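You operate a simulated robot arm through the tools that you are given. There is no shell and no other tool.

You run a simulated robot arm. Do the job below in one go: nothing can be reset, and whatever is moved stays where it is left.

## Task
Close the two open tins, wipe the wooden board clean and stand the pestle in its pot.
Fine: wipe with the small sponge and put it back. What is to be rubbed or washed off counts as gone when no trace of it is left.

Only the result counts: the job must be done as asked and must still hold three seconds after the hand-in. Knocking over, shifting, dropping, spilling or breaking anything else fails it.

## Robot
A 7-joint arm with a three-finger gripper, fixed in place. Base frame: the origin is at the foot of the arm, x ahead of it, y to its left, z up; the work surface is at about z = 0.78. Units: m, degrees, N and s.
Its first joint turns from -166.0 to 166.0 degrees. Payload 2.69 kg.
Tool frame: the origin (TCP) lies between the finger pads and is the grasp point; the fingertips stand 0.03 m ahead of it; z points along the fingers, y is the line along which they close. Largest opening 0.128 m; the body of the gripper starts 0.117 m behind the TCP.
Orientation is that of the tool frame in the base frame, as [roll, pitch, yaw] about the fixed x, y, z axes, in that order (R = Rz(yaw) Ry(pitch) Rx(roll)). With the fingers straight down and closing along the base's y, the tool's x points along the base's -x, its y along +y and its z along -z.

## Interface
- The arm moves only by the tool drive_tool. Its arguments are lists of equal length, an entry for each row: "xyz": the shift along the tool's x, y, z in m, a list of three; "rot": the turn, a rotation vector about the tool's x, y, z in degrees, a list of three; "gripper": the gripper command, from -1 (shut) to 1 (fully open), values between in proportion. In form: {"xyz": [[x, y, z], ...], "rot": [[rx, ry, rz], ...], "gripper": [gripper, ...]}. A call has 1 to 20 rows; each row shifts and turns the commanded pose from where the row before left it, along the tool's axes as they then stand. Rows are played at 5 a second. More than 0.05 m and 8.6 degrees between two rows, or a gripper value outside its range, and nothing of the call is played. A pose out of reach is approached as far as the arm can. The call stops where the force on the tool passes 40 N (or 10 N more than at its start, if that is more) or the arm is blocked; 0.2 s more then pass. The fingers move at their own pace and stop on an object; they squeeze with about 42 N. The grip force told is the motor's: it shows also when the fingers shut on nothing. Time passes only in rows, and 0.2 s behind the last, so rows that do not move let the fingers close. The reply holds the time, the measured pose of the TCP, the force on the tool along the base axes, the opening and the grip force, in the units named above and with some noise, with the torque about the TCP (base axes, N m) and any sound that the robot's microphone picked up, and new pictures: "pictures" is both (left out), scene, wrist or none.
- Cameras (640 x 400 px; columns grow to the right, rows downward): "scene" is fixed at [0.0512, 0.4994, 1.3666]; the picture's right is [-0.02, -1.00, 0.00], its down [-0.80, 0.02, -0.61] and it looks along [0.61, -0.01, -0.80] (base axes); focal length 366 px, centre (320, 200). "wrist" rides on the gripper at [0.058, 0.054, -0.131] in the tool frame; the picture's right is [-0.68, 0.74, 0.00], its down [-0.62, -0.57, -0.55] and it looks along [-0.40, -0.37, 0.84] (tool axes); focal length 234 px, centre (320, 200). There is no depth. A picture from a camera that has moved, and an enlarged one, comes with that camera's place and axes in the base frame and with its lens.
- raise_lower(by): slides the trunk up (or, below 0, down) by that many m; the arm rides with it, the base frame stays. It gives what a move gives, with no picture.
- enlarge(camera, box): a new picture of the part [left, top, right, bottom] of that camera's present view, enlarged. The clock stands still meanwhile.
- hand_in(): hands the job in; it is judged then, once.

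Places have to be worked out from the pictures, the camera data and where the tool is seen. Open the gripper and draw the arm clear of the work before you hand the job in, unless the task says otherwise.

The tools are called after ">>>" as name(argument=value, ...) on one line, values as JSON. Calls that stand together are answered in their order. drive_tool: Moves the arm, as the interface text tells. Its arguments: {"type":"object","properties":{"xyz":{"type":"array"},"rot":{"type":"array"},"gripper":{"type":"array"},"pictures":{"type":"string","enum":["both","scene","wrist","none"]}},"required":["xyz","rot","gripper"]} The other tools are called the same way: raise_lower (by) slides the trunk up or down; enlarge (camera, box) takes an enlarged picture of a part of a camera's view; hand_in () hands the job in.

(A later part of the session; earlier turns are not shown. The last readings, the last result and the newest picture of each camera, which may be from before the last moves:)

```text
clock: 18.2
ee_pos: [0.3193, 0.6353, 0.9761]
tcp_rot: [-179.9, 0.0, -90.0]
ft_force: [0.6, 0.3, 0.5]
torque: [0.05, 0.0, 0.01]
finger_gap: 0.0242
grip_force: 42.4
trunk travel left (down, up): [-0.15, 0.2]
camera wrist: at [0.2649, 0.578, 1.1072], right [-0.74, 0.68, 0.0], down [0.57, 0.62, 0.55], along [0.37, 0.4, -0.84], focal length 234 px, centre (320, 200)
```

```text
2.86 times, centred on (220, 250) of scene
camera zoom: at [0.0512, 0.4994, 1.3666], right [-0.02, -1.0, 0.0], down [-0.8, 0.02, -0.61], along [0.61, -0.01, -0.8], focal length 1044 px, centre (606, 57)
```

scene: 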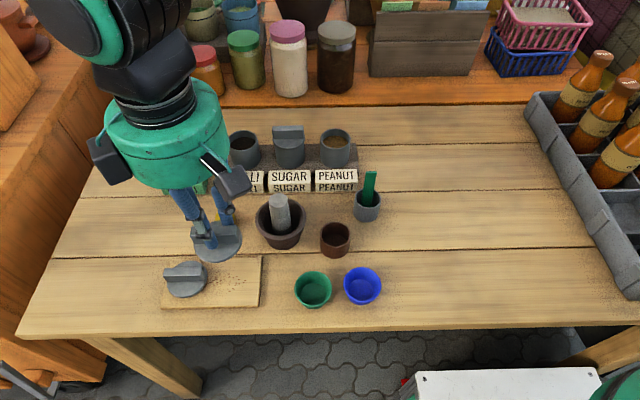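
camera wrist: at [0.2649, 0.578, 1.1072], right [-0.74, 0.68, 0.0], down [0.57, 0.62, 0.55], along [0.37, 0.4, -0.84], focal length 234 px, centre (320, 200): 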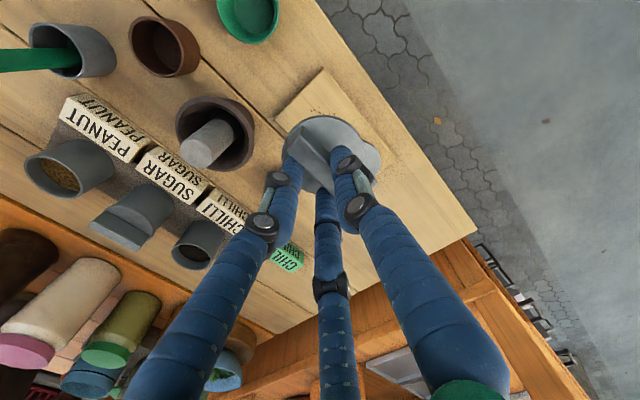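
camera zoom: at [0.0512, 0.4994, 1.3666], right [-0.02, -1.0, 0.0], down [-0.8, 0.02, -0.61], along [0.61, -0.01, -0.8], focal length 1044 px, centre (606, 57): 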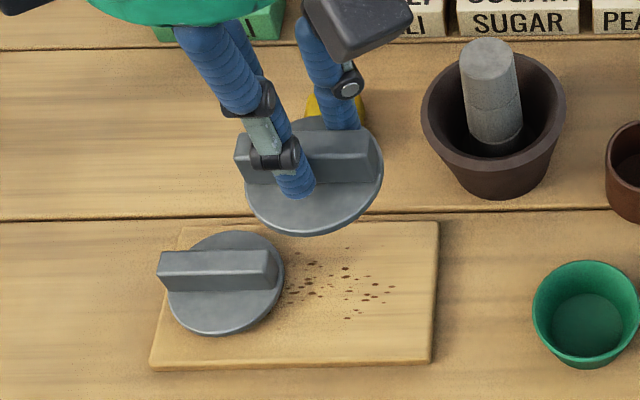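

The lid is held well, and the crumbs on the board now show clearly. I'm carrying the lid over to the chilli tin, staying high.

>>> drive_tool(xyz=[[-0.011, 0, 0], [0, -0.045, 0], [0, -0.048, 0], [0, -0.048, 0], [0, -0.048, 0], [0, -0.048, 0], [0, -0.048, 0], [0, 0, 0.02], [0, 0, 0]], rot=[[0, 0, 0], [0, 0, 0], [0, 0, 0], [0, 0, 0], [0, 0, 0], [0, 0, 0], [0, 0, 0], [0, 0, 0], [0, 0, 0]], gripper=[-1, -1, -1, -1, -1, -1, -1, -1, -1])

>>> enlarge(camera="scene", box=[170, 80, 350, 200])

>>> enlarge(camera="wrist", box=[230, 60, 430, 240])

```text
clock: 20.2
ee_pos: [0.6056, 0.6473, 0.9589]
tcp_rot: [179.9, 0.0, -90.0]
ft_force: [0.1, -0.2, -0.8]
torque: [-0.02, -0.01, 0.0]
finger_gap: 0.0242
grip_force: 42.2
trunk travel left (down, up): [-0.15, 0.2]
camera wrist: at [0.5523, 0.5903, 1.089], right [-0.74, 0.68, 0.0], down [0.57, 0.62, 0.55], along [0.37, 0.4, -0.84], focal length 234 px, centre (320, 200)
```

scene: 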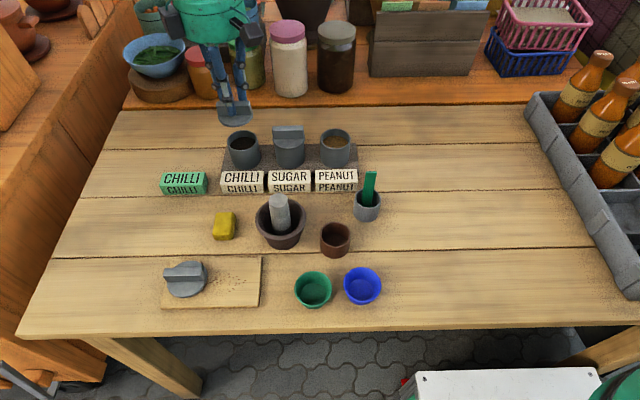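
wrist: 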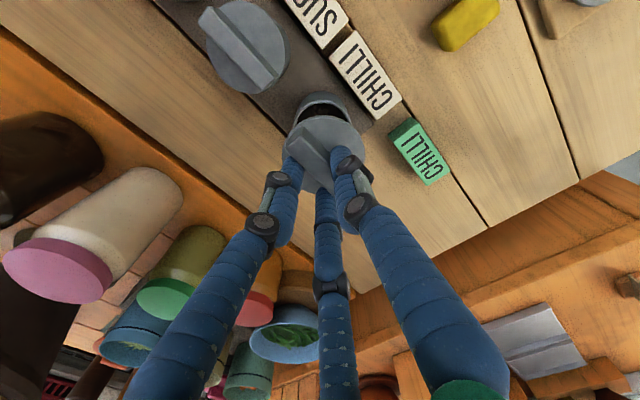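

```text
3.33 times, centred on (260, 140) of scene
camera zoom: at [0.0512, 0.4994, 1.3666], right [-0.02, -1.0, 0.0], down [-0.8, 0.02, -0.61], along [0.61, -0.01, -0.8], focal length 1218 px, centre (520, 400)
```

zoom: 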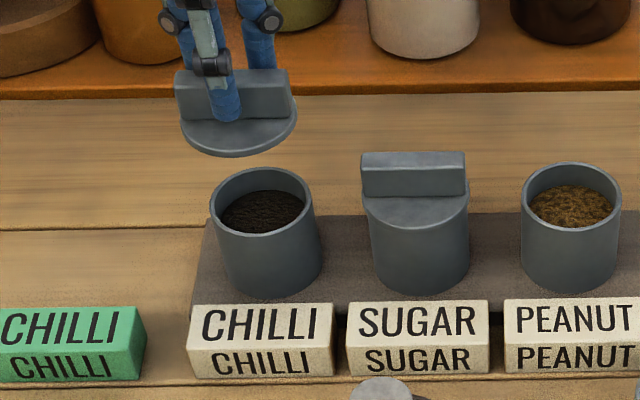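

```text
2.22 times, centred on (330, 150) of wrist
camera zoom: at [0.5523, 0.5903, 1.089], right [-0.74, 0.68, 0.0], down [0.57, 0.62, 0.55], along [0.37, 0.4, -0.84], focal length 520 px, centre (298, 311)
```

zoom: 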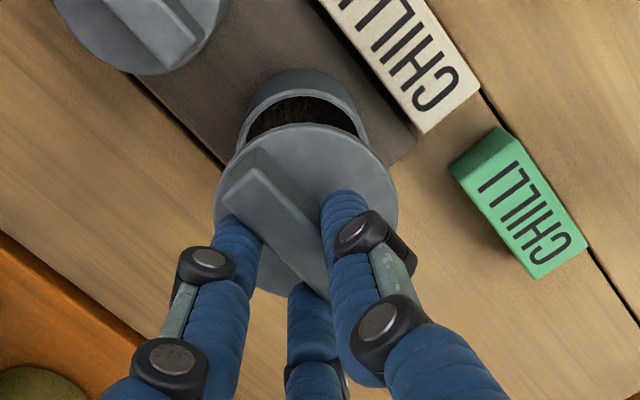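

Lid and tin line up in both views, with the lid centre at about (0.601, 0.646). I'm lowering it to just above the rim.

>>> drive_tool(xyz=[[0, 0, 0.02], [0, 0, 0.02], [0, 0, 0.005], [0, 0, 0]], rot=[[0, 0, 0], [0, 0, 0], [0, 0, 0], [0, 0, 0]], gripper=[-1, -1, -1, -1])

>>> enlarge(camera="scene", box=[190, 100, 350, 200])

```text
clock: 21.2
ee_pos: [0.6048, 0.6456, 0.9126]
tcp_rot: [-180.0, 0.1, -89.9]
ft_force: [-0.4, -1.1, -0.9]
torque: [0.01, -0.01, 0.02]
finger_gap: 0.0246
grip_force: 42.7
trunk travel left (down, up): [-0.15, 0.2]
camera wrist: at [0.5509, 0.5886, 1.0432], right [-0.74, 0.68, 0.0], down [0.57, 0.62, 0.55], along [0.37, 0.4, -0.84], focal length 234 px, centre (320, 200)
```

scene: 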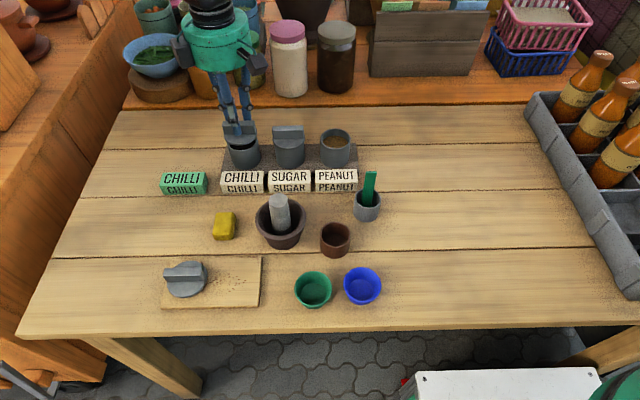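
wrist: 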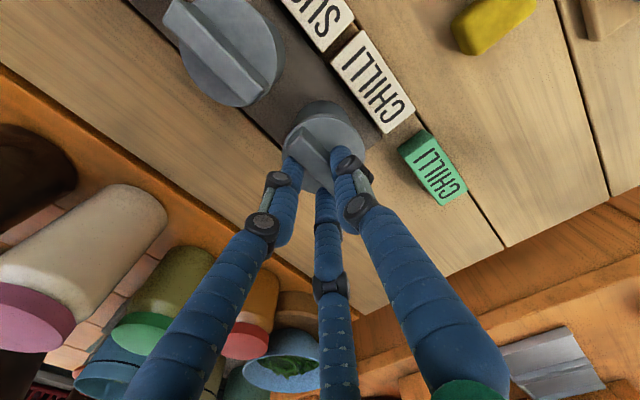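

```text
4.00 times, centred on (270, 150) of scene
camera zoom: at [0.0512, 0.4994, 1.3666], right [-0.02, -1.0, 0.0], down [-0.8, 0.02, -0.61], along [0.61, -0.01, -0.8], focal length 1462 px, centre (520, 400)
```

zoom: 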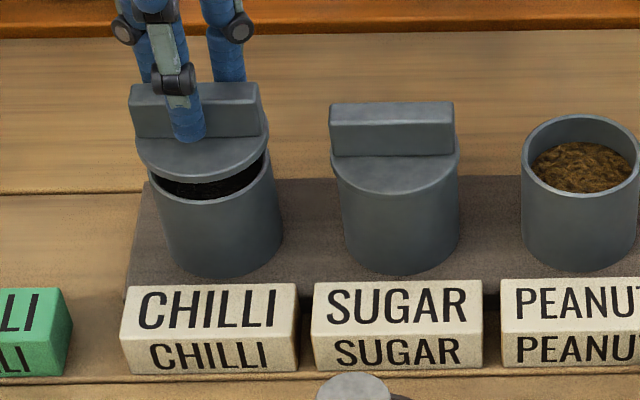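

The lid hovers about 1 cm above the rim. I'm enlarging closely to verify sideways alignment before lowering.

>>> enlarge(camera="scene", box=[215, 115, 315, 175])

>>> enlarge(camera="wrist", box=[265, 85, 385, 205])

```text
6.40 times, centred on (265, 145) of scene
camera zoom: at [0.0512, 0.4994, 1.3666], right [-0.02, -1.0, 0.0], down [-0.8, 0.02, -0.61], along [0.61, -0.01, -0.8], focal length 2339 px, centre (672, 552)
```

zoom: 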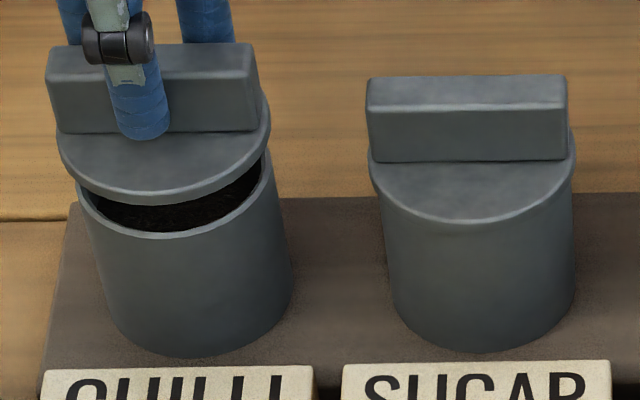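

```text
3.33 times, centred on (325, 145) of wrist
camera zoom: at [0.5509, 0.5886, 1.0432], right [-0.74, 0.68, 0.0], down [0.57, 0.62, 0.55], along [0.37, 0.4, -0.84], focal length 781 px, centre (303, 383)
```

zoom: 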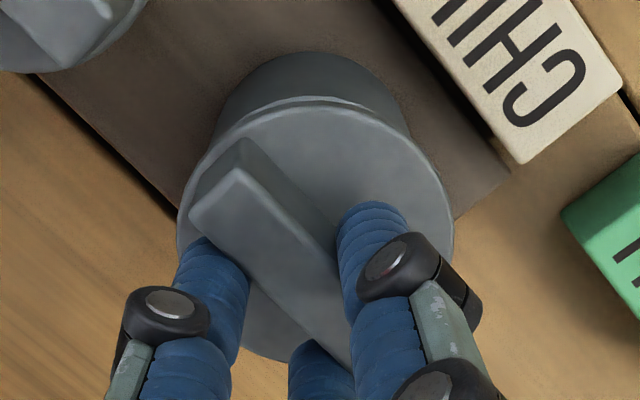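

The lid and tin centres agree within about 1 mm in both views. I'm lowering the lid gently in small steps and watching the force.

>>> drive_tool(xyz=[[0, 0, 0.003], [0, 0, 0.003], [0, 0, 0.003], [0, 0, 0.002], [0, 0, 0]], rot=[[0, 0, 0], [0, 0, 0], [0, 0, 0], [0, 0, 0], [0, 0, 0]], gripper=[-1, -1, -1, -1, -1], pictures="none")

>>> enlarge(camera="scene", box=[215, 115, 315, 175])

```text
clock: 22.4
ee_pos: [0.6031, 0.6488, 0.9001]
tcp_rot: [179.9, 0.1, -90.0]
ft_force: [-0.1, 0.2, -0.8]
torque: [-0.01, -0.03, 0.02]
finger_gap: 0.0242
grip_force: 42.1
trunk travel left (down, up): [-0.15, 0.2]
```

```text
6.40 times, centred on (265, 145) of scene
camera zoom: at [0.0512, 0.4994, 1.3666], right [-0.02, -1.0, 0.0], down [-0.8, 0.02, -0.61], along [0.61, -0.01, -0.8], focal length 2339 px, centre (672, 552)
```

zoom: 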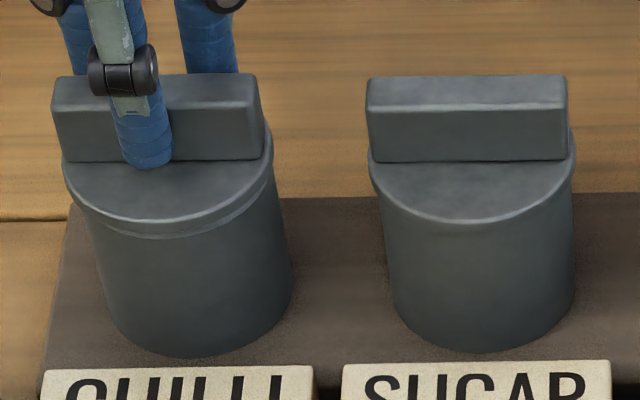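

Nearly seated, with no contact force yet. I'm continuing down in 1–1.5 mm steps.

>>> drive_tool(xyz=[[0, 0, 0.0015], [0, 0, 0.0015], [0, 0, 0]], rot=[[0, 0, 0], [0, 0, 0], [0, 0, 0]], gripper=[-1, -1, -1], pictures="none")

>>> enlarge(camera="scene", box=[215, 115, 315, 175])

```text
clock: 23.2
ee_pos: [0.6045, 0.647, 0.8979]
tcp_rot: [-179.9, 0.0, -90.0]
ft_force: [0.4, -0.7, -0.6]
torque: [0.01, 0.0, -0.01]
finger_gap: 0.0242
grip_force: 42.0
trunk travel left (down, up): [-0.15, 0.2]
```

```text
6.40 times, centred on (265, 145) of scene
camera zoom: at [0.0512, 0.4994, 1.3666], right [-0.02, -1.0, 0.0], down [-0.8, 0.02, -0.61], along [0.61, -0.01, -0.8], focal length 2339 px, centre (672, 552)
```

zoom: 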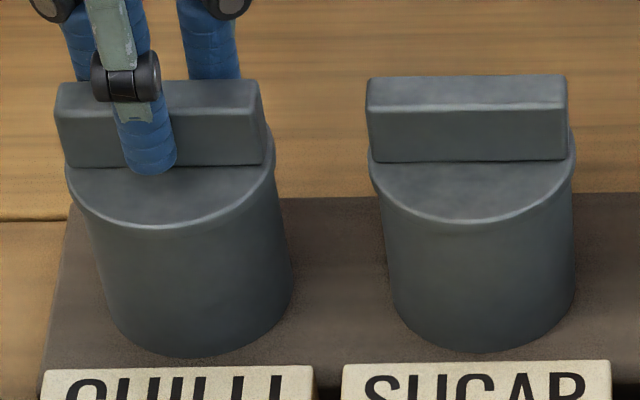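

It looks almost seated; I'm going down another 1 mm at a time to feel contact.

>>> drive_tool(xyz=[[0, 0, 0.001], [0, 0, 0]], rot=[[0, 0, 0], [0, 0, 0]], gripper=[-1, -1], pictures="none")

>>> drive_tool(xyz=[[0, 0, 0.001], [0, 0, 0]], rot=[[0, 0, 0], [0, 0, 0]], gripper=[-1, -1], pictures="none")

```text
clock: 23.8
ee_pos: [0.606, 0.6458, 0.8976]
tcp_rot: [180.0, 0.0, -90.0]
ft_force: [2.0, -1.0, 2.7]
torque: [-0.05, -0.03, -0.02]
finger_gap: 0.0242
grip_force: 41.9
trunk travel left (down, up): [-0.15, 0.2]
```

```text
clock: 24.4
ee_pos: [0.6051, 0.6463, 0.8973]
tcp_rot: [-179.9, 0.1, -90.0]
ft_force: [2.2, -6.3, 11.1]
torque: [-0.08, 0.05, 0.04]
finger_gap: 0.0244
grip_force: 42.0
trunk travel left (down, up): [-0.15, 0.2]
```

Contact is felt (Fz≈11 N at z 0.897), so the lid is seated. I'm easing up 1 mm and opening the fingers just enough to let go.

>>> drive_tool(xyz=[[0, 0, -0.001], [0, 0, 0], [0, 0, 0], [0, 0, 0]], rot=[[0, 0, 0], [0, 0, 0], [0, 0, 0], [0, 0, 0]], gripper=[-1, -0.5, -0.2, -0.2], pictures="both")

>>> enlarge(camera="scene", box=[215, 115, 315, 175])

```text
clock: 25.4
ee_pos: [0.6051, 0.6459, 0.8961]
tcp_rot: [-180.0, -0.1, -90.1]
ft_force: [0.5, -0.6, 0.8]
torque: [0.0, 0.0, 0.0]
finger_gap: 0.051
grip_force: 0.0
trunk travel left (down, up): [-0.15, 0.2]
camera wrist: at [0.5512, 0.5892, 1.027], right [-0.74, 0.68, 0.0], down [0.57, 0.62, 0.55], along [0.37, 0.4, -0.84], focal length 234 px, centre (320, 200)
```

scene: 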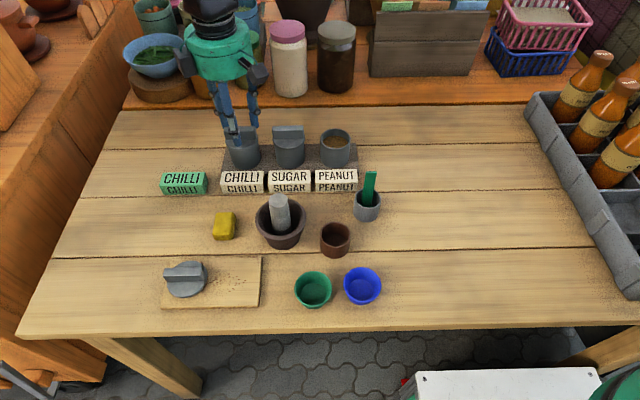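
wrist: 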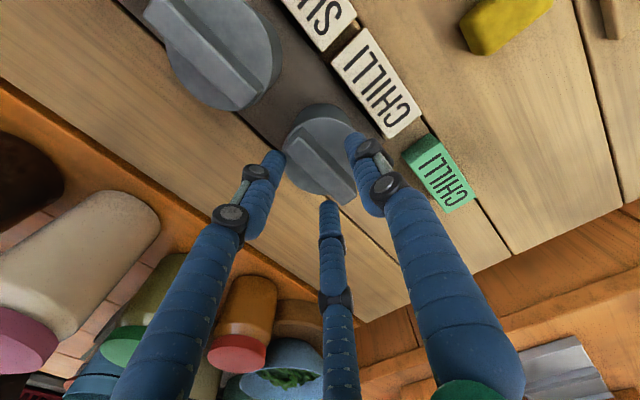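

```text
6.40 times, centred on (265, 145) of scene
camera zoom: at [0.0512, 0.4994, 1.3666], right [-0.02, -1.0, 0.0], down [-0.8, 0.02, -0.61], along [0.61, -0.01, -0.8], focal length 2339 px, centre (672, 552)
```

zoom: 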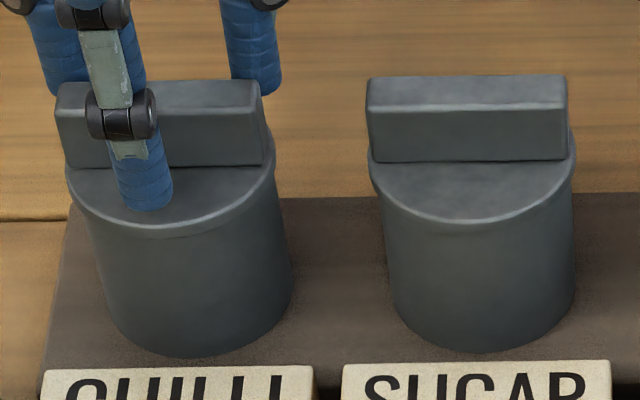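

The chilli lid is seated just like the sugar lid. I'm rising straight up, then going across to lid 1 near (0.32, 0.716) and stopping above it.

>>> drive_tool(xyz=[[0, 0, -0.02], [0, 0, -0.03], [0, 0, -0.03], [0, 0.047, 0], [0, 0.047, 0], [0, 0.047, 0], [0, 0.047, 0], [0, 0.047, 0], [0, 0.046, 0], [-0.035, 0, 0], [-0.035, 0, 0], [0, 0, 0.03], [0, 0, 0.02], [0, 0, 0]], rot=[[0, 0, 0], [0, 0, 0], [0, 0, 0], [0, 0, 0], [0, 0, 0], [0, 0, 0], [0, 0, 0], [0, 0, 0], [0, 0, 0], [0, 0, 0], [0, 0, 0], [0, 0, 0], [0, 0, 0], [0, 0, 0]], gripper=[-0.2, -0.2, -0.2, -0.2, -0.2, -0.2, -0.2, -0.2, 0, 0.2, 0.2, 0.2, 0.2, 0.2])

>>> enlarge(camera="wrist", box=[260, 60, 400, 200])

>>> enlarge(camera="scene", box=[150, 100, 350, 320])

```text
clock: 28.4
ee_pos: [0.3263, 0.7182, 0.9262]
tcp_rot: [180.0, 0.0, -90.0]
ft_force: [-0.6, -0.1, -0.2]
torque: [-0.02, 0.01, -0.02]
finger_gap: 0.077
grip_force: 0.0
trunk travel left (down, up): [-0.15, 0.2]
camera wrist: at [0.2734, 0.6613, 1.0566], right [-0.74, 0.68, 0.0], down [0.57, 0.62, 0.55], along [0.37, 0.4, -0.84], focal length 234 px, centre (320, 200)
```

scene: 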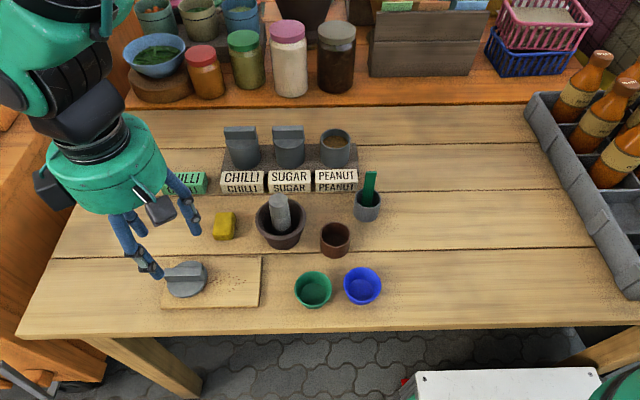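
wrist: 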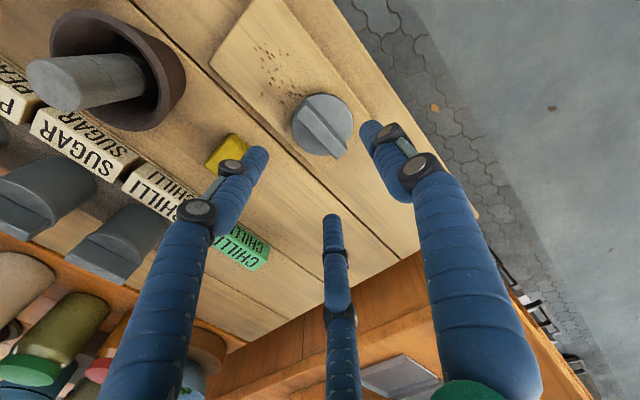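

```text
2.86 times, centred on (330, 130) of wrist
camera zoom: at [0.2734, 0.6613, 1.0566], right [-0.74, 0.68, 0.0], down [0.57, 0.62, 0.55], along [0.37, 0.4, -0.84], focal length 669 px, centre (291, 400)
```

zoom: 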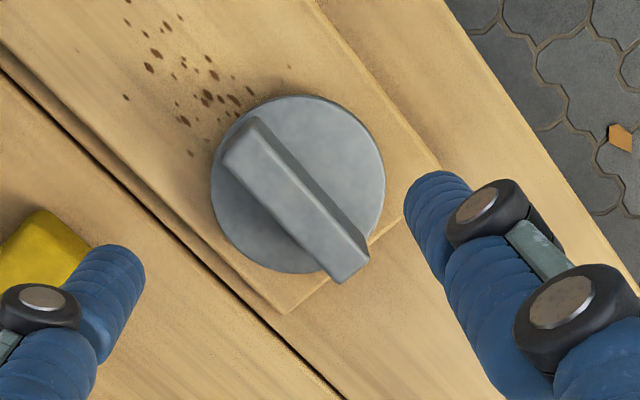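

```text
1.82 times, centred on (250, 210) of scene
camera zoom: at [0.0512, 0.4994, 1.3666], right [-0.02, -1.0, 0.0], down [-0.8, 0.02, -0.61], along [0.61, -0.01, -0.8], focal length 665 px, centre (447, 182)
```

zoom: 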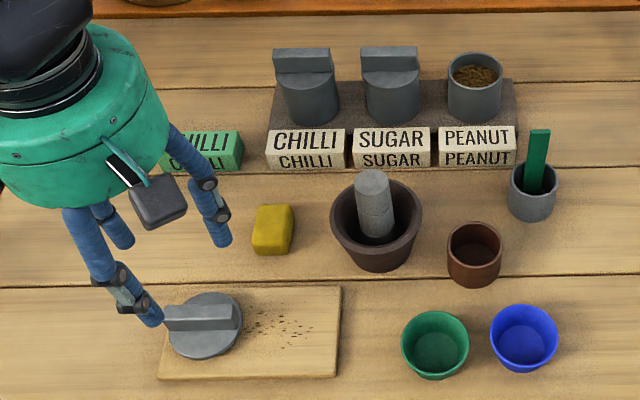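

Lid 1's bar is centred at about (0.320, 0.716). I'm lining up so the bar lands where three-finger closing centres it, then descending and gripping.

>>> drive_tool(xyz=[[0.002, 0.0026, 0], [0, 0, 0.035], [0, 0, 0.035], [0, 0, 0.016], [0, 0, 0], [0, 0, 0], [0, 0, 0], [0, 0, 0], [0, 0, 0]], rot=[[0, 0, 0], [0, 0, 0], [0, 0, 0], [0, 0, 0], [0, 0, 0], [0, 0, 0], [0, 0, 0], [0, 0, 0], [0, 0, 0]], gripper=[0.2, 0.2, 0.2, 0.2, 0.2, -0.2, -1, -1, -1])

>>> enlarge(camera="wrist", box=[270, 90, 380, 200])

```text
clock: 30.4
ee_pos: [0.3211, 0.7141, 0.8418]
tcp_rot: [-180.0, 0.1, -90.1]
ft_force: [-0.1, 0.9, 0.3]
torque: [-0.01, -0.01, -0.01]
finger_gap: 0.0242
grip_force: 41.6
trunk travel left (down, up): [-0.15, 0.2]
camera wrist: at [0.2683, 0.6571, 0.9716], right [-0.74, 0.68, 0.0], down [0.57, 0.62, 0.55], along [0.37, 0.4, -0.84], focal length 234 px, centre (320, 200)
```

scene: 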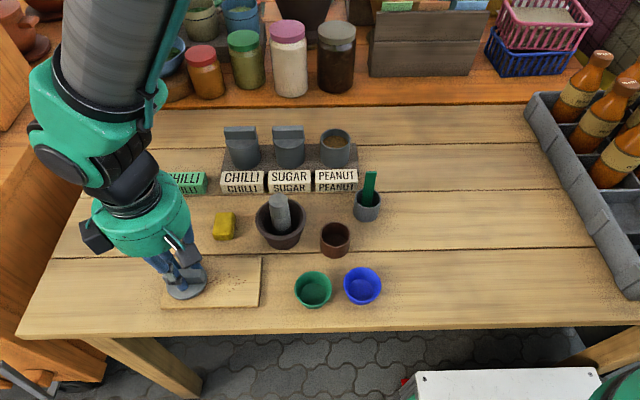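
wrist: 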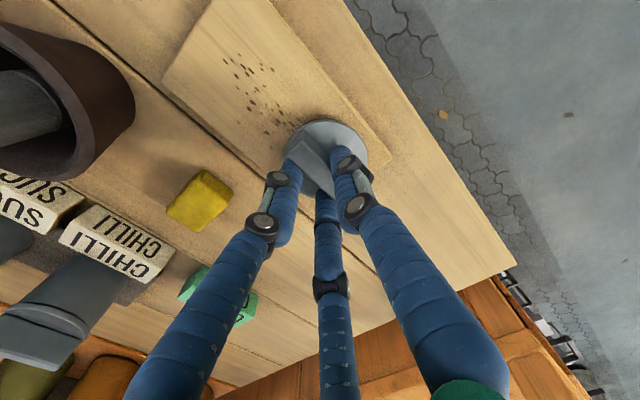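

```text
3.64 times, centred on (325, 145) of wrist
camera zoom: at [0.2683, 0.6571, 0.9716], right [-0.74, 0.68, 0.0], down [0.57, 0.62, 0.55], along [0.37, 0.4, -0.84], focal length 852 px, centre (302, 400)
```

zoom: 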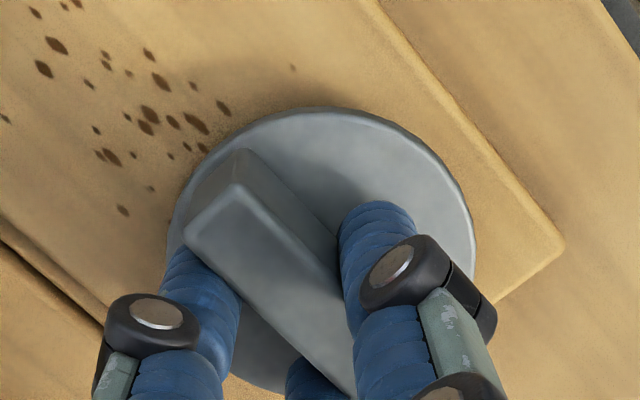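

Lid 1 is gripped cleanly with little shift. I'm lifting it, carrying it high behind the mortar and over to above the peanut tin at (0.6005, 0.455).

>>> drive_tool(xyz=[[0, 0, -0.02], [0, 0, -0.045], [0, 0, -0.045], [0, 0, -0.045], [0, -0.047, 0], [0, -0.047, 0], [0, -0.047, 0], [0, -0.047, 0], [0, -0.047, 0], [0, -0.047, 0], [0.043, 0, 0], [0.043, 0, 0], [0.043, 0, 0], [0.043, 0, 0], [0.043, 0, 0], [0.045, 0, 0], [0, 0, 0.03], [0, 0, 0]], rot=[[0, 0, 0], [0, 0, 0], [0, 0, 0], [0, 0, 0], [0, 0, 0], [0, 0, 0], [0, 0, 0], [0, 0, 0], [0, 0, 0], [0, 0, 0], [0, 0, 0], [0, 0, 0], [0, 0, 0], [0, 0, 0], [0, 0, 0], [0, 0, 0], [0, 0, 0], [0, 0, 0]], gripper=[-1, -1, -1, -1, -1, -1, -1, -1, -1, -1, -1, -1, -1, -1, -1, -1, -1, -1])

>>> enlarge(camera="scene", box=[250, 90, 390, 180])

>>> enlarge(camera="wrist", box=[265, 85, 385, 205])

```text
clock: 34.2
ee_pos: [0.6036, 0.4559, 0.9642]
tcp_rot: [179.9, 0.0, -90.0]
ft_force: [-0.4, 0.9, -0.6]
torque: [-0.01, 0.06, 0.02]
finger_gap: 0.0238
grip_force: 41.9
trunk travel left (down, up): [-0.15, 0.2]
camera wrist: at [0.5504, 0.3989, 1.0954], right [-0.74, 0.68, 0.0], down [0.57, 0.62, 0.55], along [0.37, 0.4, -0.84], focal length 234 px, centre (320, 200)
```

scene: 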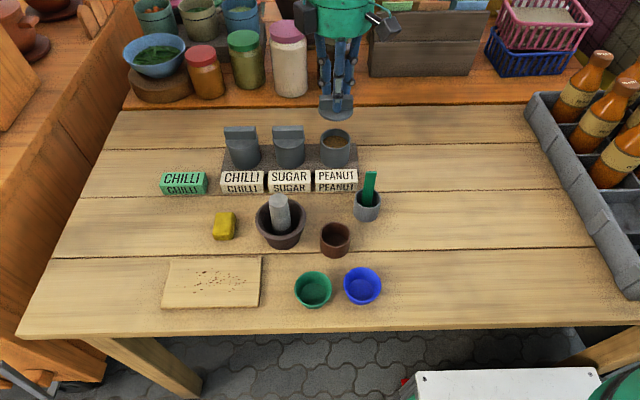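
wrist: 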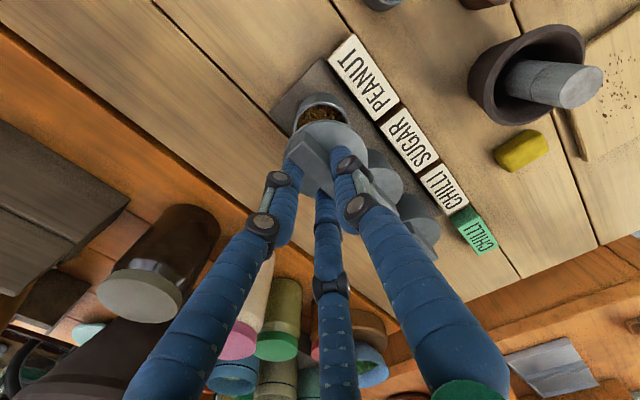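

```text
4.44 times, centred on (320, 135) of scene
camera zoom: at [0.0512, 0.4994, 1.3666], right [-0.02, -1.0, 0.0], down [-0.8, 0.02, -0.61], along [0.61, -0.01, -0.8], focal length 1624 px, centre (320, 489)
```

zoom: 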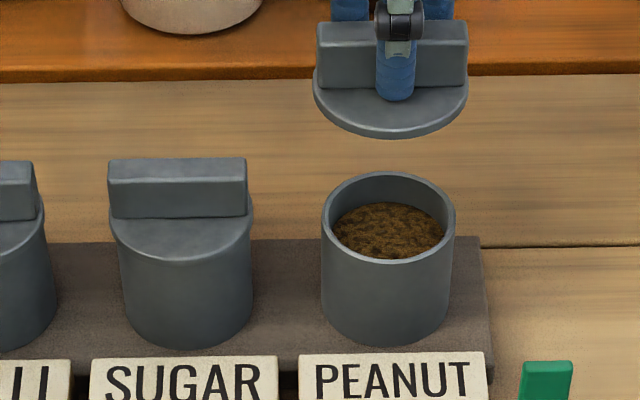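

```text
3.33 times, centred on (325, 145) of wrist
camera zoom: at [0.5504, 0.3989, 1.0954], right [-0.74, 0.68, 0.0], down [0.57, 0.62, 0.55], along [0.37, 0.4, -0.84], focal length 781 px, centre (303, 383)
```

zoom: 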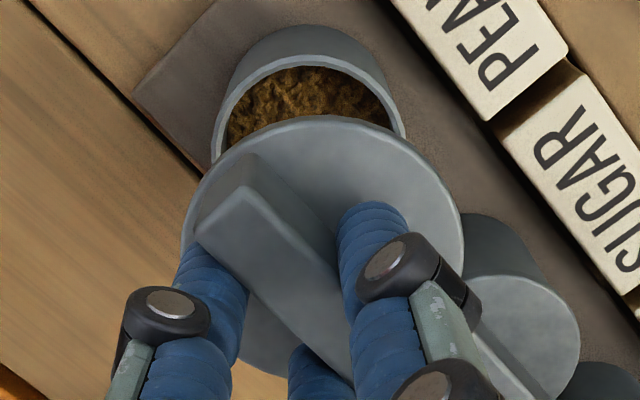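

The lid is about 2 mm off toward +y and 1–2 mm short in x. I'm correcting that and lowering to just above the rim.

>>> drive_tool(xyz=[[0.002, -0.0015, 0], [0, 0, 0.02], [0, 0, 0.02], [0, 0, 0.015], [0, 0, 0]], rot=[[0, 0, 0], [0, 0, 0], [0, 0, 0], [0, 0, 0], [0, 0, 0]], gripper=[-1, -1, -1, -1, -1])

>>> enlarge(camera="scene", box=[270, 110, 370, 180])

>>> enlarge(camera="wrist", box=[265, 85, 385, 205])

```text
clock: 35.4
ee_pos: [0.6048, 0.4537, 0.9111]
tcp_rot: [-180.0, 0.0, -90.0]
ft_force: [-0.8, 0.1, -0.3]
torque: [0.01, -0.03, -0.01]
finger_gap: 0.0242
grip_force: 41.8
trunk travel left (down, up): [-0.15, 0.2]
camera wrist: at [0.5506, 0.3965, 1.0419], right [-0.74, 0.68, 0.0], down [0.57, 0.62, 0.55], along [0.37, 0.4, -0.84], focal length 234 px, centre (320, 200)
```

scene: 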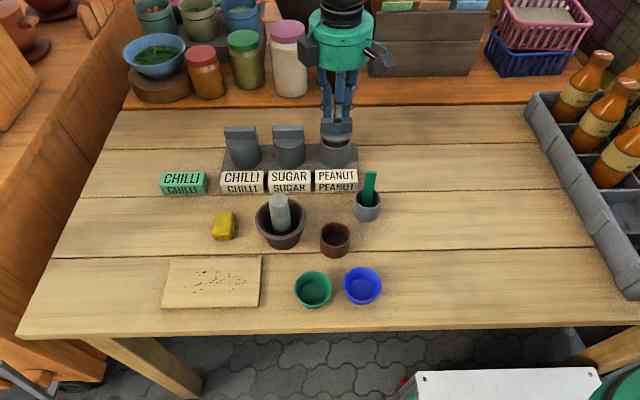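
wrist: 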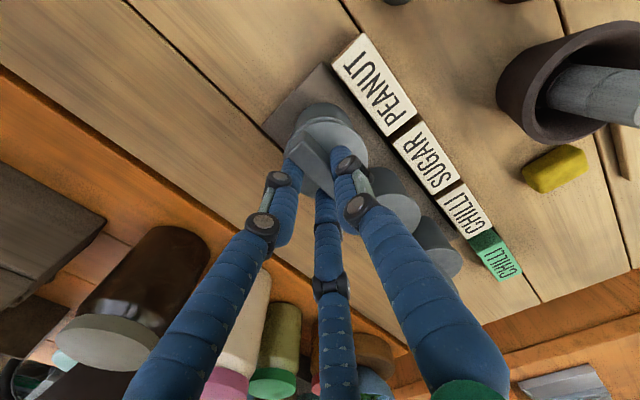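

```text
5.71 times, centred on (320, 145) of scene
camera zoom: at [0.0512, 0.4994, 1.3666], right [-0.02, -1.0, 0.0], down [-0.8, 0.02, -0.61], along [0.61, -0.01, -0.8], focal length 2089 px, centre (320, 514)
```

zoom: 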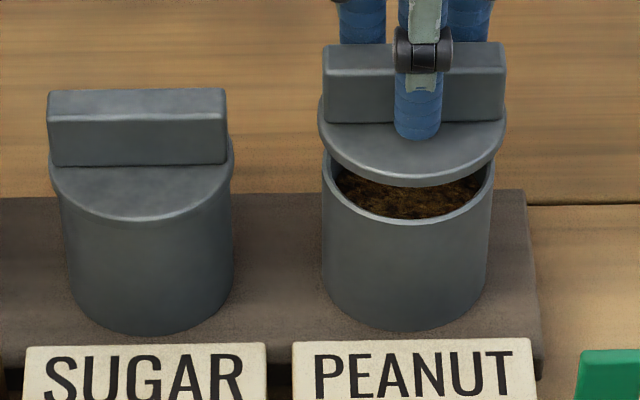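

```text
3.33 times, centred on (325, 145) of wrist
camera zoom: at [0.5506, 0.3965, 1.0419], right [-0.74, 0.68, 0.0], down [0.57, 0.62, 0.55], along [0.37, 0.4, -0.84], focal length 781 px, centre (303, 383)
```

zoom: 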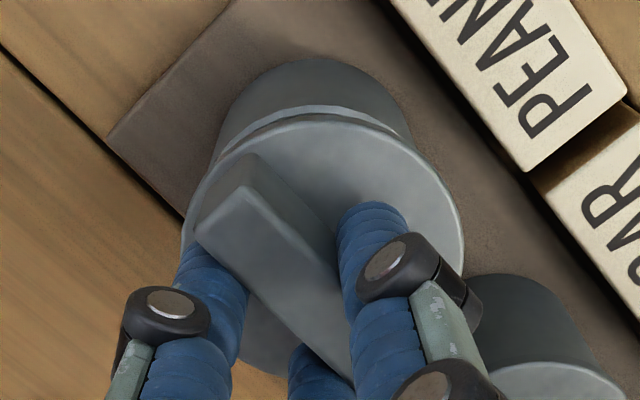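

Alignment looks good within about 1 mm. I'm lowering further and comparing with the sugar lid just before contact.

>>> drive_tool(xyz=[[0, 0, 0.004], [0, 0, 0.004], [0, 0, 0.003], [0, 0, 0]], rot=[[0, 0, 0], [0, 0, 0], [0, 0, 0], [0, 0, 0]], gripper=[-1, -1, -1, -1], pictures="none")

>>> enlarge(camera="scene", box=[270, 110, 370, 180])

```text
clock: 36.4
ee_pos: [0.6056, 0.4533, 0.9006]
tcp_rot: [179.9, 0.0, -90.0]
ft_force: [-0.1, 0.2, -0.4]
torque: [-0.02, 0.03, -0.02]
finger_gap: 0.0239
grip_force: 41.9
trunk travel left (down, up): [-0.15, 0.2]
```

```text
5.71 times, centred on (320, 145) of scene
camera zoom: at [0.0512, 0.4994, 1.3666], right [-0.02, -1.0, 0.0], down [-0.8, 0.02, -0.61], along [0.61, -0.01, -0.8], focal length 2089 px, centre (320, 514)
```

zoom: 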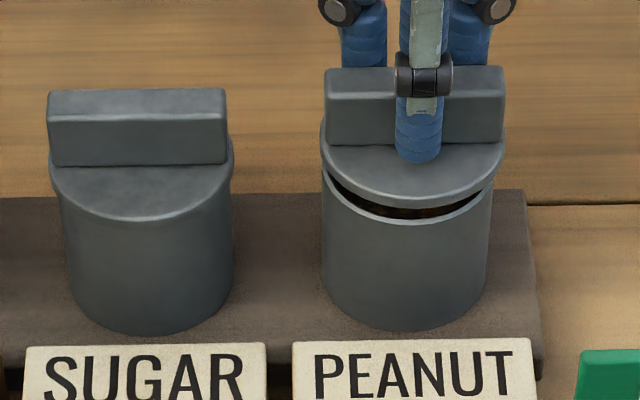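

About 7 mm of gap remains. I'm going down 5 mm more, then in 1 mm steps.

>>> drive_tool(xyz=[[0, 0, 0.003], [0, 0, 0.002], [0, 0, 0]], rot=[[0, 0, 0], [0, 0, 0], [0, 0, 0]], gripper=[-1, -1, -1], pictures="none")

>>> enlarge(camera="scene", box=[270, 110, 370, 180])

```text
clock: 37.2
ee_pos: [0.6046, 0.4524, 0.8949]
tcp_rot: [180.0, 0.1, -90.0]
ft_force: [0.7, 1.1, -0.3]
torque: [0.0, -0.02, 0.01]
finger_gap: 0.024
grip_force: 42.2
trunk travel left (down, up): [-0.15, 0.2]
```

```text
5.71 times, centred on (320, 145) of scene
camera zoom: at [0.0512, 0.4994, 1.3666], right [-0.02, -1.0, 0.0], down [-0.8, 0.02, -0.61], along [0.61, -0.01, -0.8], focal length 2089 px, centre (320, 514)
```

zoom: 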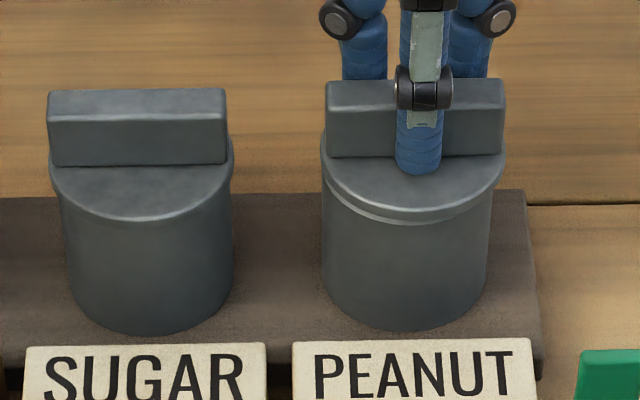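

The lid may sit 2 mm too far to the right (toward -y). I'm enlarging more to judge before seating it.

>>> enlarge(camera="scene", box=[310, 120, 365, 170])

>>> enlarge(camera="scene", box=[265, 120, 320, 170])

>>> enlarge(camera="wrist", box=[265, 85, 385, 205])

```text
8.00 times, centred on (338, 145) of scene
camera zoom: at [0.0512, 0.4994, 1.3666], right [-0.02, -1.0, 0.0], down [-0.8, 0.02, -0.61], along [0.61, -0.01, -0.8], focal length 2924 px, centre (180, 640)
```

zoom: 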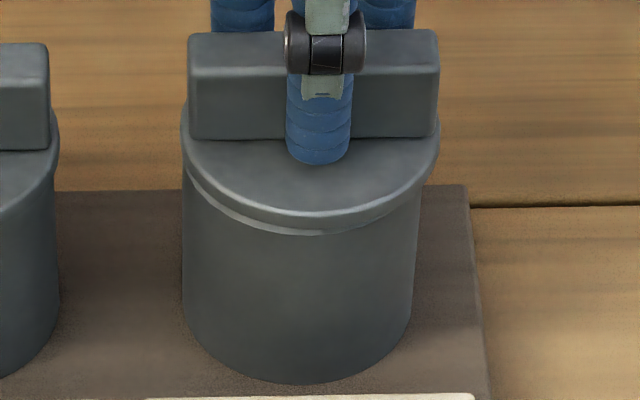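

```text
8.00 times, centred on (292, 145) of scene
camera zoom: at [0.0512, 0.4994, 1.3666], right [-0.02, -1.0, 0.0], down [-0.8, 0.02, -0.61], along [0.61, -0.01, -0.8], focal length 2924 px, centre (540, 640)
```

zoom: 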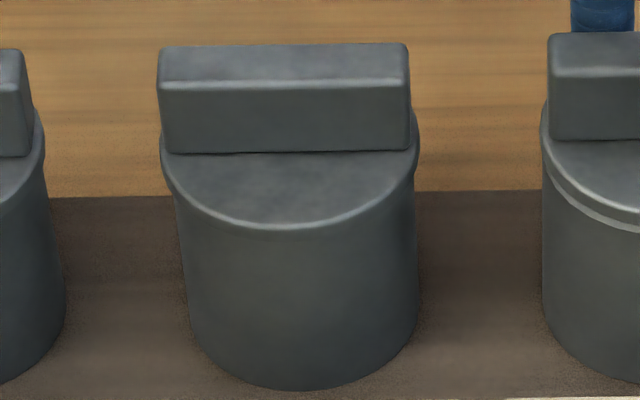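

```text
3.33 times, centred on (325, 145) of wrist
camera zoom: at [0.5508, 0.3955, 1.0258], right [-0.74, 0.68, 0.0], down [0.57, 0.62, 0.55], along [0.37, 0.4, -0.84], focal length 781 px, centre (303, 383)
```

zoom: 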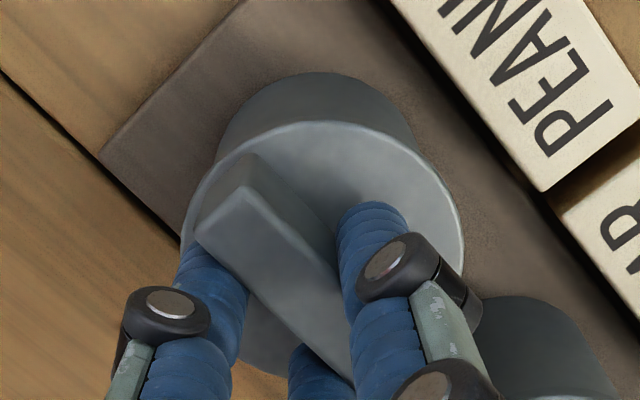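

The lid is about 1.5 mm too far to -y. I'm shifting it back and then lowering in 1 mm steps.

>>> drive_tool(xyz=[[-0.0015, 0, 0], [0, 0, 0.001], [0, 0, 0.001], [0, 0, 0]], rot=[[0, 0, 0], [0, 0, 0], [0, 0, 0], [0, 0, 0]], gripper=[-1, -1, -1, -1], pictures="none")

>>> drive_tool(xyz=[[0, 0, 0.001], [0, 0, 0]], rot=[[0, 0, 0], [0, 0, 0]], gripper=[-1, -1], pictures="none")

>>> drive_tool(xyz=[[0, 0, 0.0007], [0, 0, 0]], rot=[[0, 0, 0], [0, 0, 0]], gripper=[-1, -1], pictures="none")

>>> enlarge(camera="scene", box=[310, 120, 365, 170])

```text
clock: 38.2
ee_pos: [0.6035, 0.4539, 0.8936]
tcp_rot: [179.9, 0.1, -90.0]
ft_force: [-0.1, 0.3, -0.7]
torque: [-0.01, 0.0, -0.02]
finger_gap: 0.0239
grip_force: 42.3
trunk travel left (down, up): [-0.15, 0.2]
```

```text
clock: 38.8
ee_pos: [0.6053, 0.4535, 0.8921]
tcp_rot: [179.9, -0.1, -90.1]
ft_force: [2.8, -0.1, 3.8]
torque: [-0.01, 0.02, 0.01]
finger_gap: 0.0239
grip_force: 41.7
trunk travel left (down, up): [-0.15, 0.2]
```

```text
clock: 39.4
ee_pos: [0.6047, 0.4542, 0.8922]
tcp_rot: [179.9, 0.0, -90.0]
ft_force: [3.2, -3.2, 6.1]
torque: [0.0, 0.03, 0.0]
finger_gap: 0.0239
grip_force: 41.6
trunk travel left (down, up): [-0.15, 0.2]
```

```text
8.00 times, centred on (338, 145) of scene
camera zoom: at [0.0512, 0.4994, 1.3666], right [-0.02, -1.0, 0.0], down [-0.8, 0.02, -0.61], along [0.61, -0.01, -0.8], focal length 2924 px, centre (180, 640)
```

zoom: 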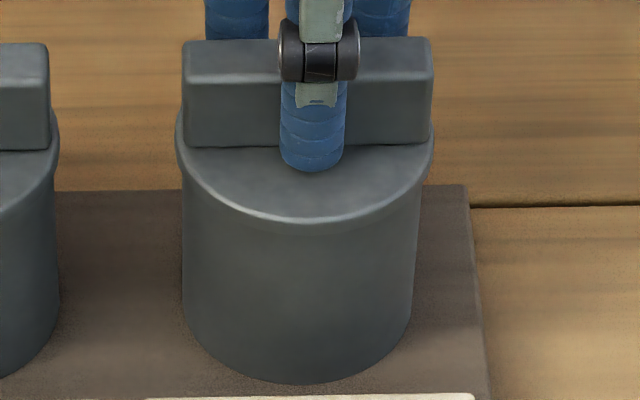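

The peanut lid is seated and centred, with contact at Fz≈6 N. I'm easing off, opening the fingers and rising straight up.

>>> drive_tool(xyz=[[0, 0, -0.0007], [0, 0, 0], [0, 0, 0], [0, 0, 0], [0, 0, -0.02], [0, 0, -0.03], [0, 0, -0.04]], rot=[[0, 0, 0], [0, 0, 0], [0, 0, 0], [0, 0, 0], [0, 0, 0], [0, 0, 0], [0, 0, 0]], gripper=[-1, -0.5, -0.2, -0.2, -0.2, -0.2, -0.2], pictures="both")

>>> enlarge(camera="scene", box=[215, 110, 375, 210])

>>> enlarge(camera="scene", box=[150, 200, 270, 320])

```text
clock: 41.0
ee_pos: [0.6044, 0.4517, 0.9815]
tcp_rot: [-180.0, 0.0, -89.9]
ft_force: [0.1, 0.3, 0.2]
torque: [-0.01, -0.04, -0.01]
finger_gap: 0.051
grip_force: 0.0
trunk travel left (down, up): [-0.15, 0.2]
camera wrist: at [0.551, 0.3943, 1.1121], right [-0.74, 0.68, 0.0], down [0.57, 0.62, 0.55], along [0.37, 0.4, -0.84], focal length 234 px, centre (320, 200)
```

scene: 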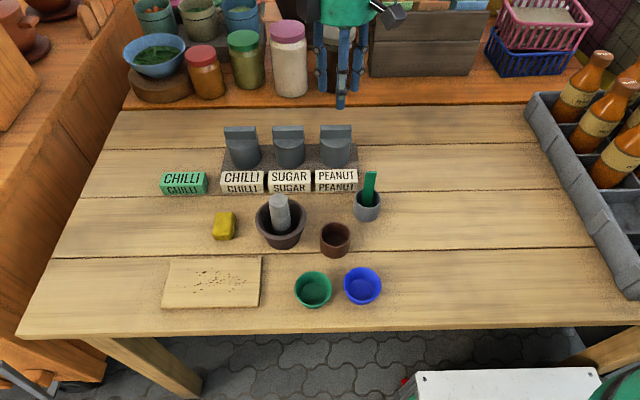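
wrist: 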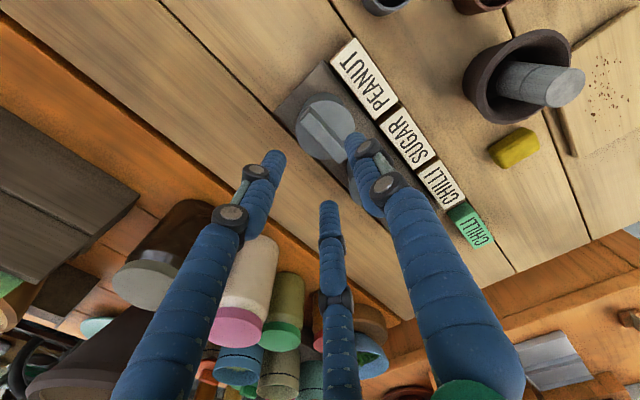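

```text
4.00 times, centred on (295, 160) of scene
camera zoom: at [0.0512, 0.4994, 1.3666], right [-0.02, -1.0, 0.0], down [-0.8, 0.02, -0.61], along [0.61, -0.01, -0.8], focal length 1462 px, centre (420, 360)
```

zoom: 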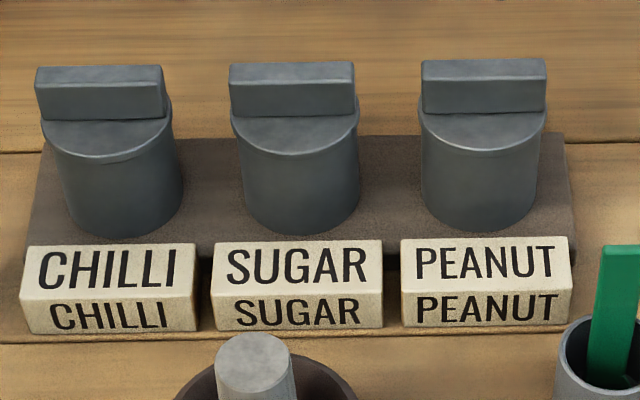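

```text
3.33 times, centred on (210, 260) of scene
camera zoom: at [0.0512, 0.4994, 1.3666], right [-0.02, -1.0, 0.0], down [-0.8, 0.02, -0.61], along [0.61, -0.01, -0.8], focal length 1218 px, centre (687, 0)
```

zoom: 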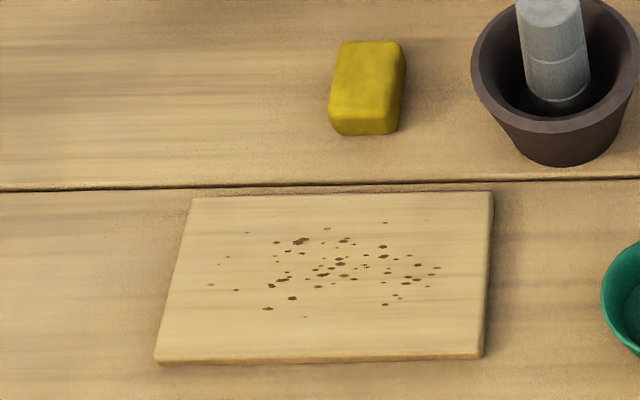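

All three tins are now closed alike. The crumbs span about x 0.29–0.355, y 0.615–0.745 on the board (x 0.274–0.364, y 0.597–0.757). Next is the sponge at about (0.43, 0.672): I'm turning the tool back 90° so the fingers close across its narrow side, and moving over it.

>>> drive_tool(xyz=[[0, 0, 0], [0, 0, 0], [0, 0, 0], [0, 0, 0], [0, 0, 0], [0, 0, 0], [0, 0, 0], [0, 0, 0], [0, 0, 0], [0, 0, 0], [0, 0, 0], [0.043, 0, 0], [0.043, 0, 0], [0.043, 0, 0], [0.043, 0, 0], [0, 0.044, 0], [0, 0.044, 0], [0, 0.044, 0], [0, 0.044, 0], [0, 0.044, 0]], rot=[[0, 0, 8.2], [0, 0, 8.2], [0, 0, 8.2], [0, 0, 8.2], [0, 0, 8.2], [0, 0, 8.2], [0, 0, 8.2], [0, 0, 8.2], [0, 0, 8.2], [0, 0, 8.2], [0, 0, 8], [0, 0, 0], [0, 0, 0], [0, 0, 0], [0, 0, 0], [0, 0, 0], [0, 0, 0], [0, 0, 0], [0, 0, 0], [0, 0, 0]], gripper=[0, 0, 0, 0, 0, 0, 0, 0, 0, 0, 0, 0, 0, 0, 0, 0.3, 0.3, 0.3, 0.3, 0.3])

>>> enlarge(camera="wrist", box=[240, 60, 420, 240])

```text
clock: 45.2
ee_pos: [0.4332, 0.6764, 0.9825]
tcp_rot: [-180.0, 0.1, -180.0]
ft_force: [-0.4, 0.8, -0.3]
torque: [0.03, 0.01, 0.01]
finger_gap: 0.0833
grip_force: 0.1
trunk travel left (down, up): [-0.15, 0.2]
camera wrist: at [0.3758, 0.7307, 1.1129], right [0.68, 0.74, 0.0], down [0.62, -0.57, 0.55], along [0.4, -0.37, -0.84], focal length 234 px, centre (320, 200)
```

scene: 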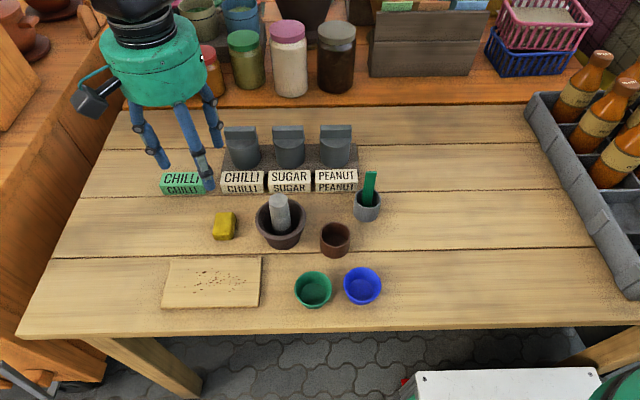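
wrist: 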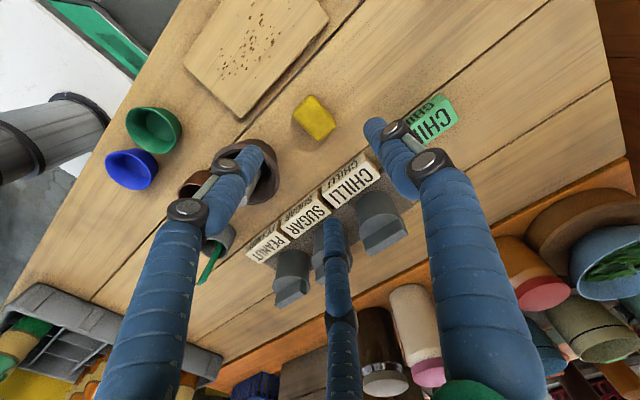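

```text
2.22 times, centred on (330, 150) of wrist
camera zoom: at [0.3758, 0.7307, 1.1129], right [0.68, 0.74, 0.0], down [0.62, -0.57, 0.55], along [0.4, -0.37, -0.84], focal length 520 px, centre (298, 311)
```

zoom: 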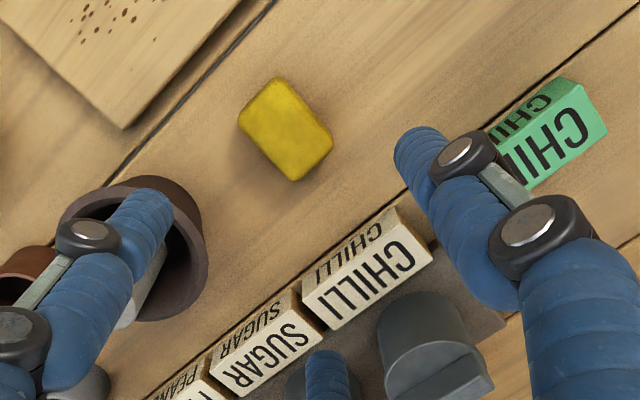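

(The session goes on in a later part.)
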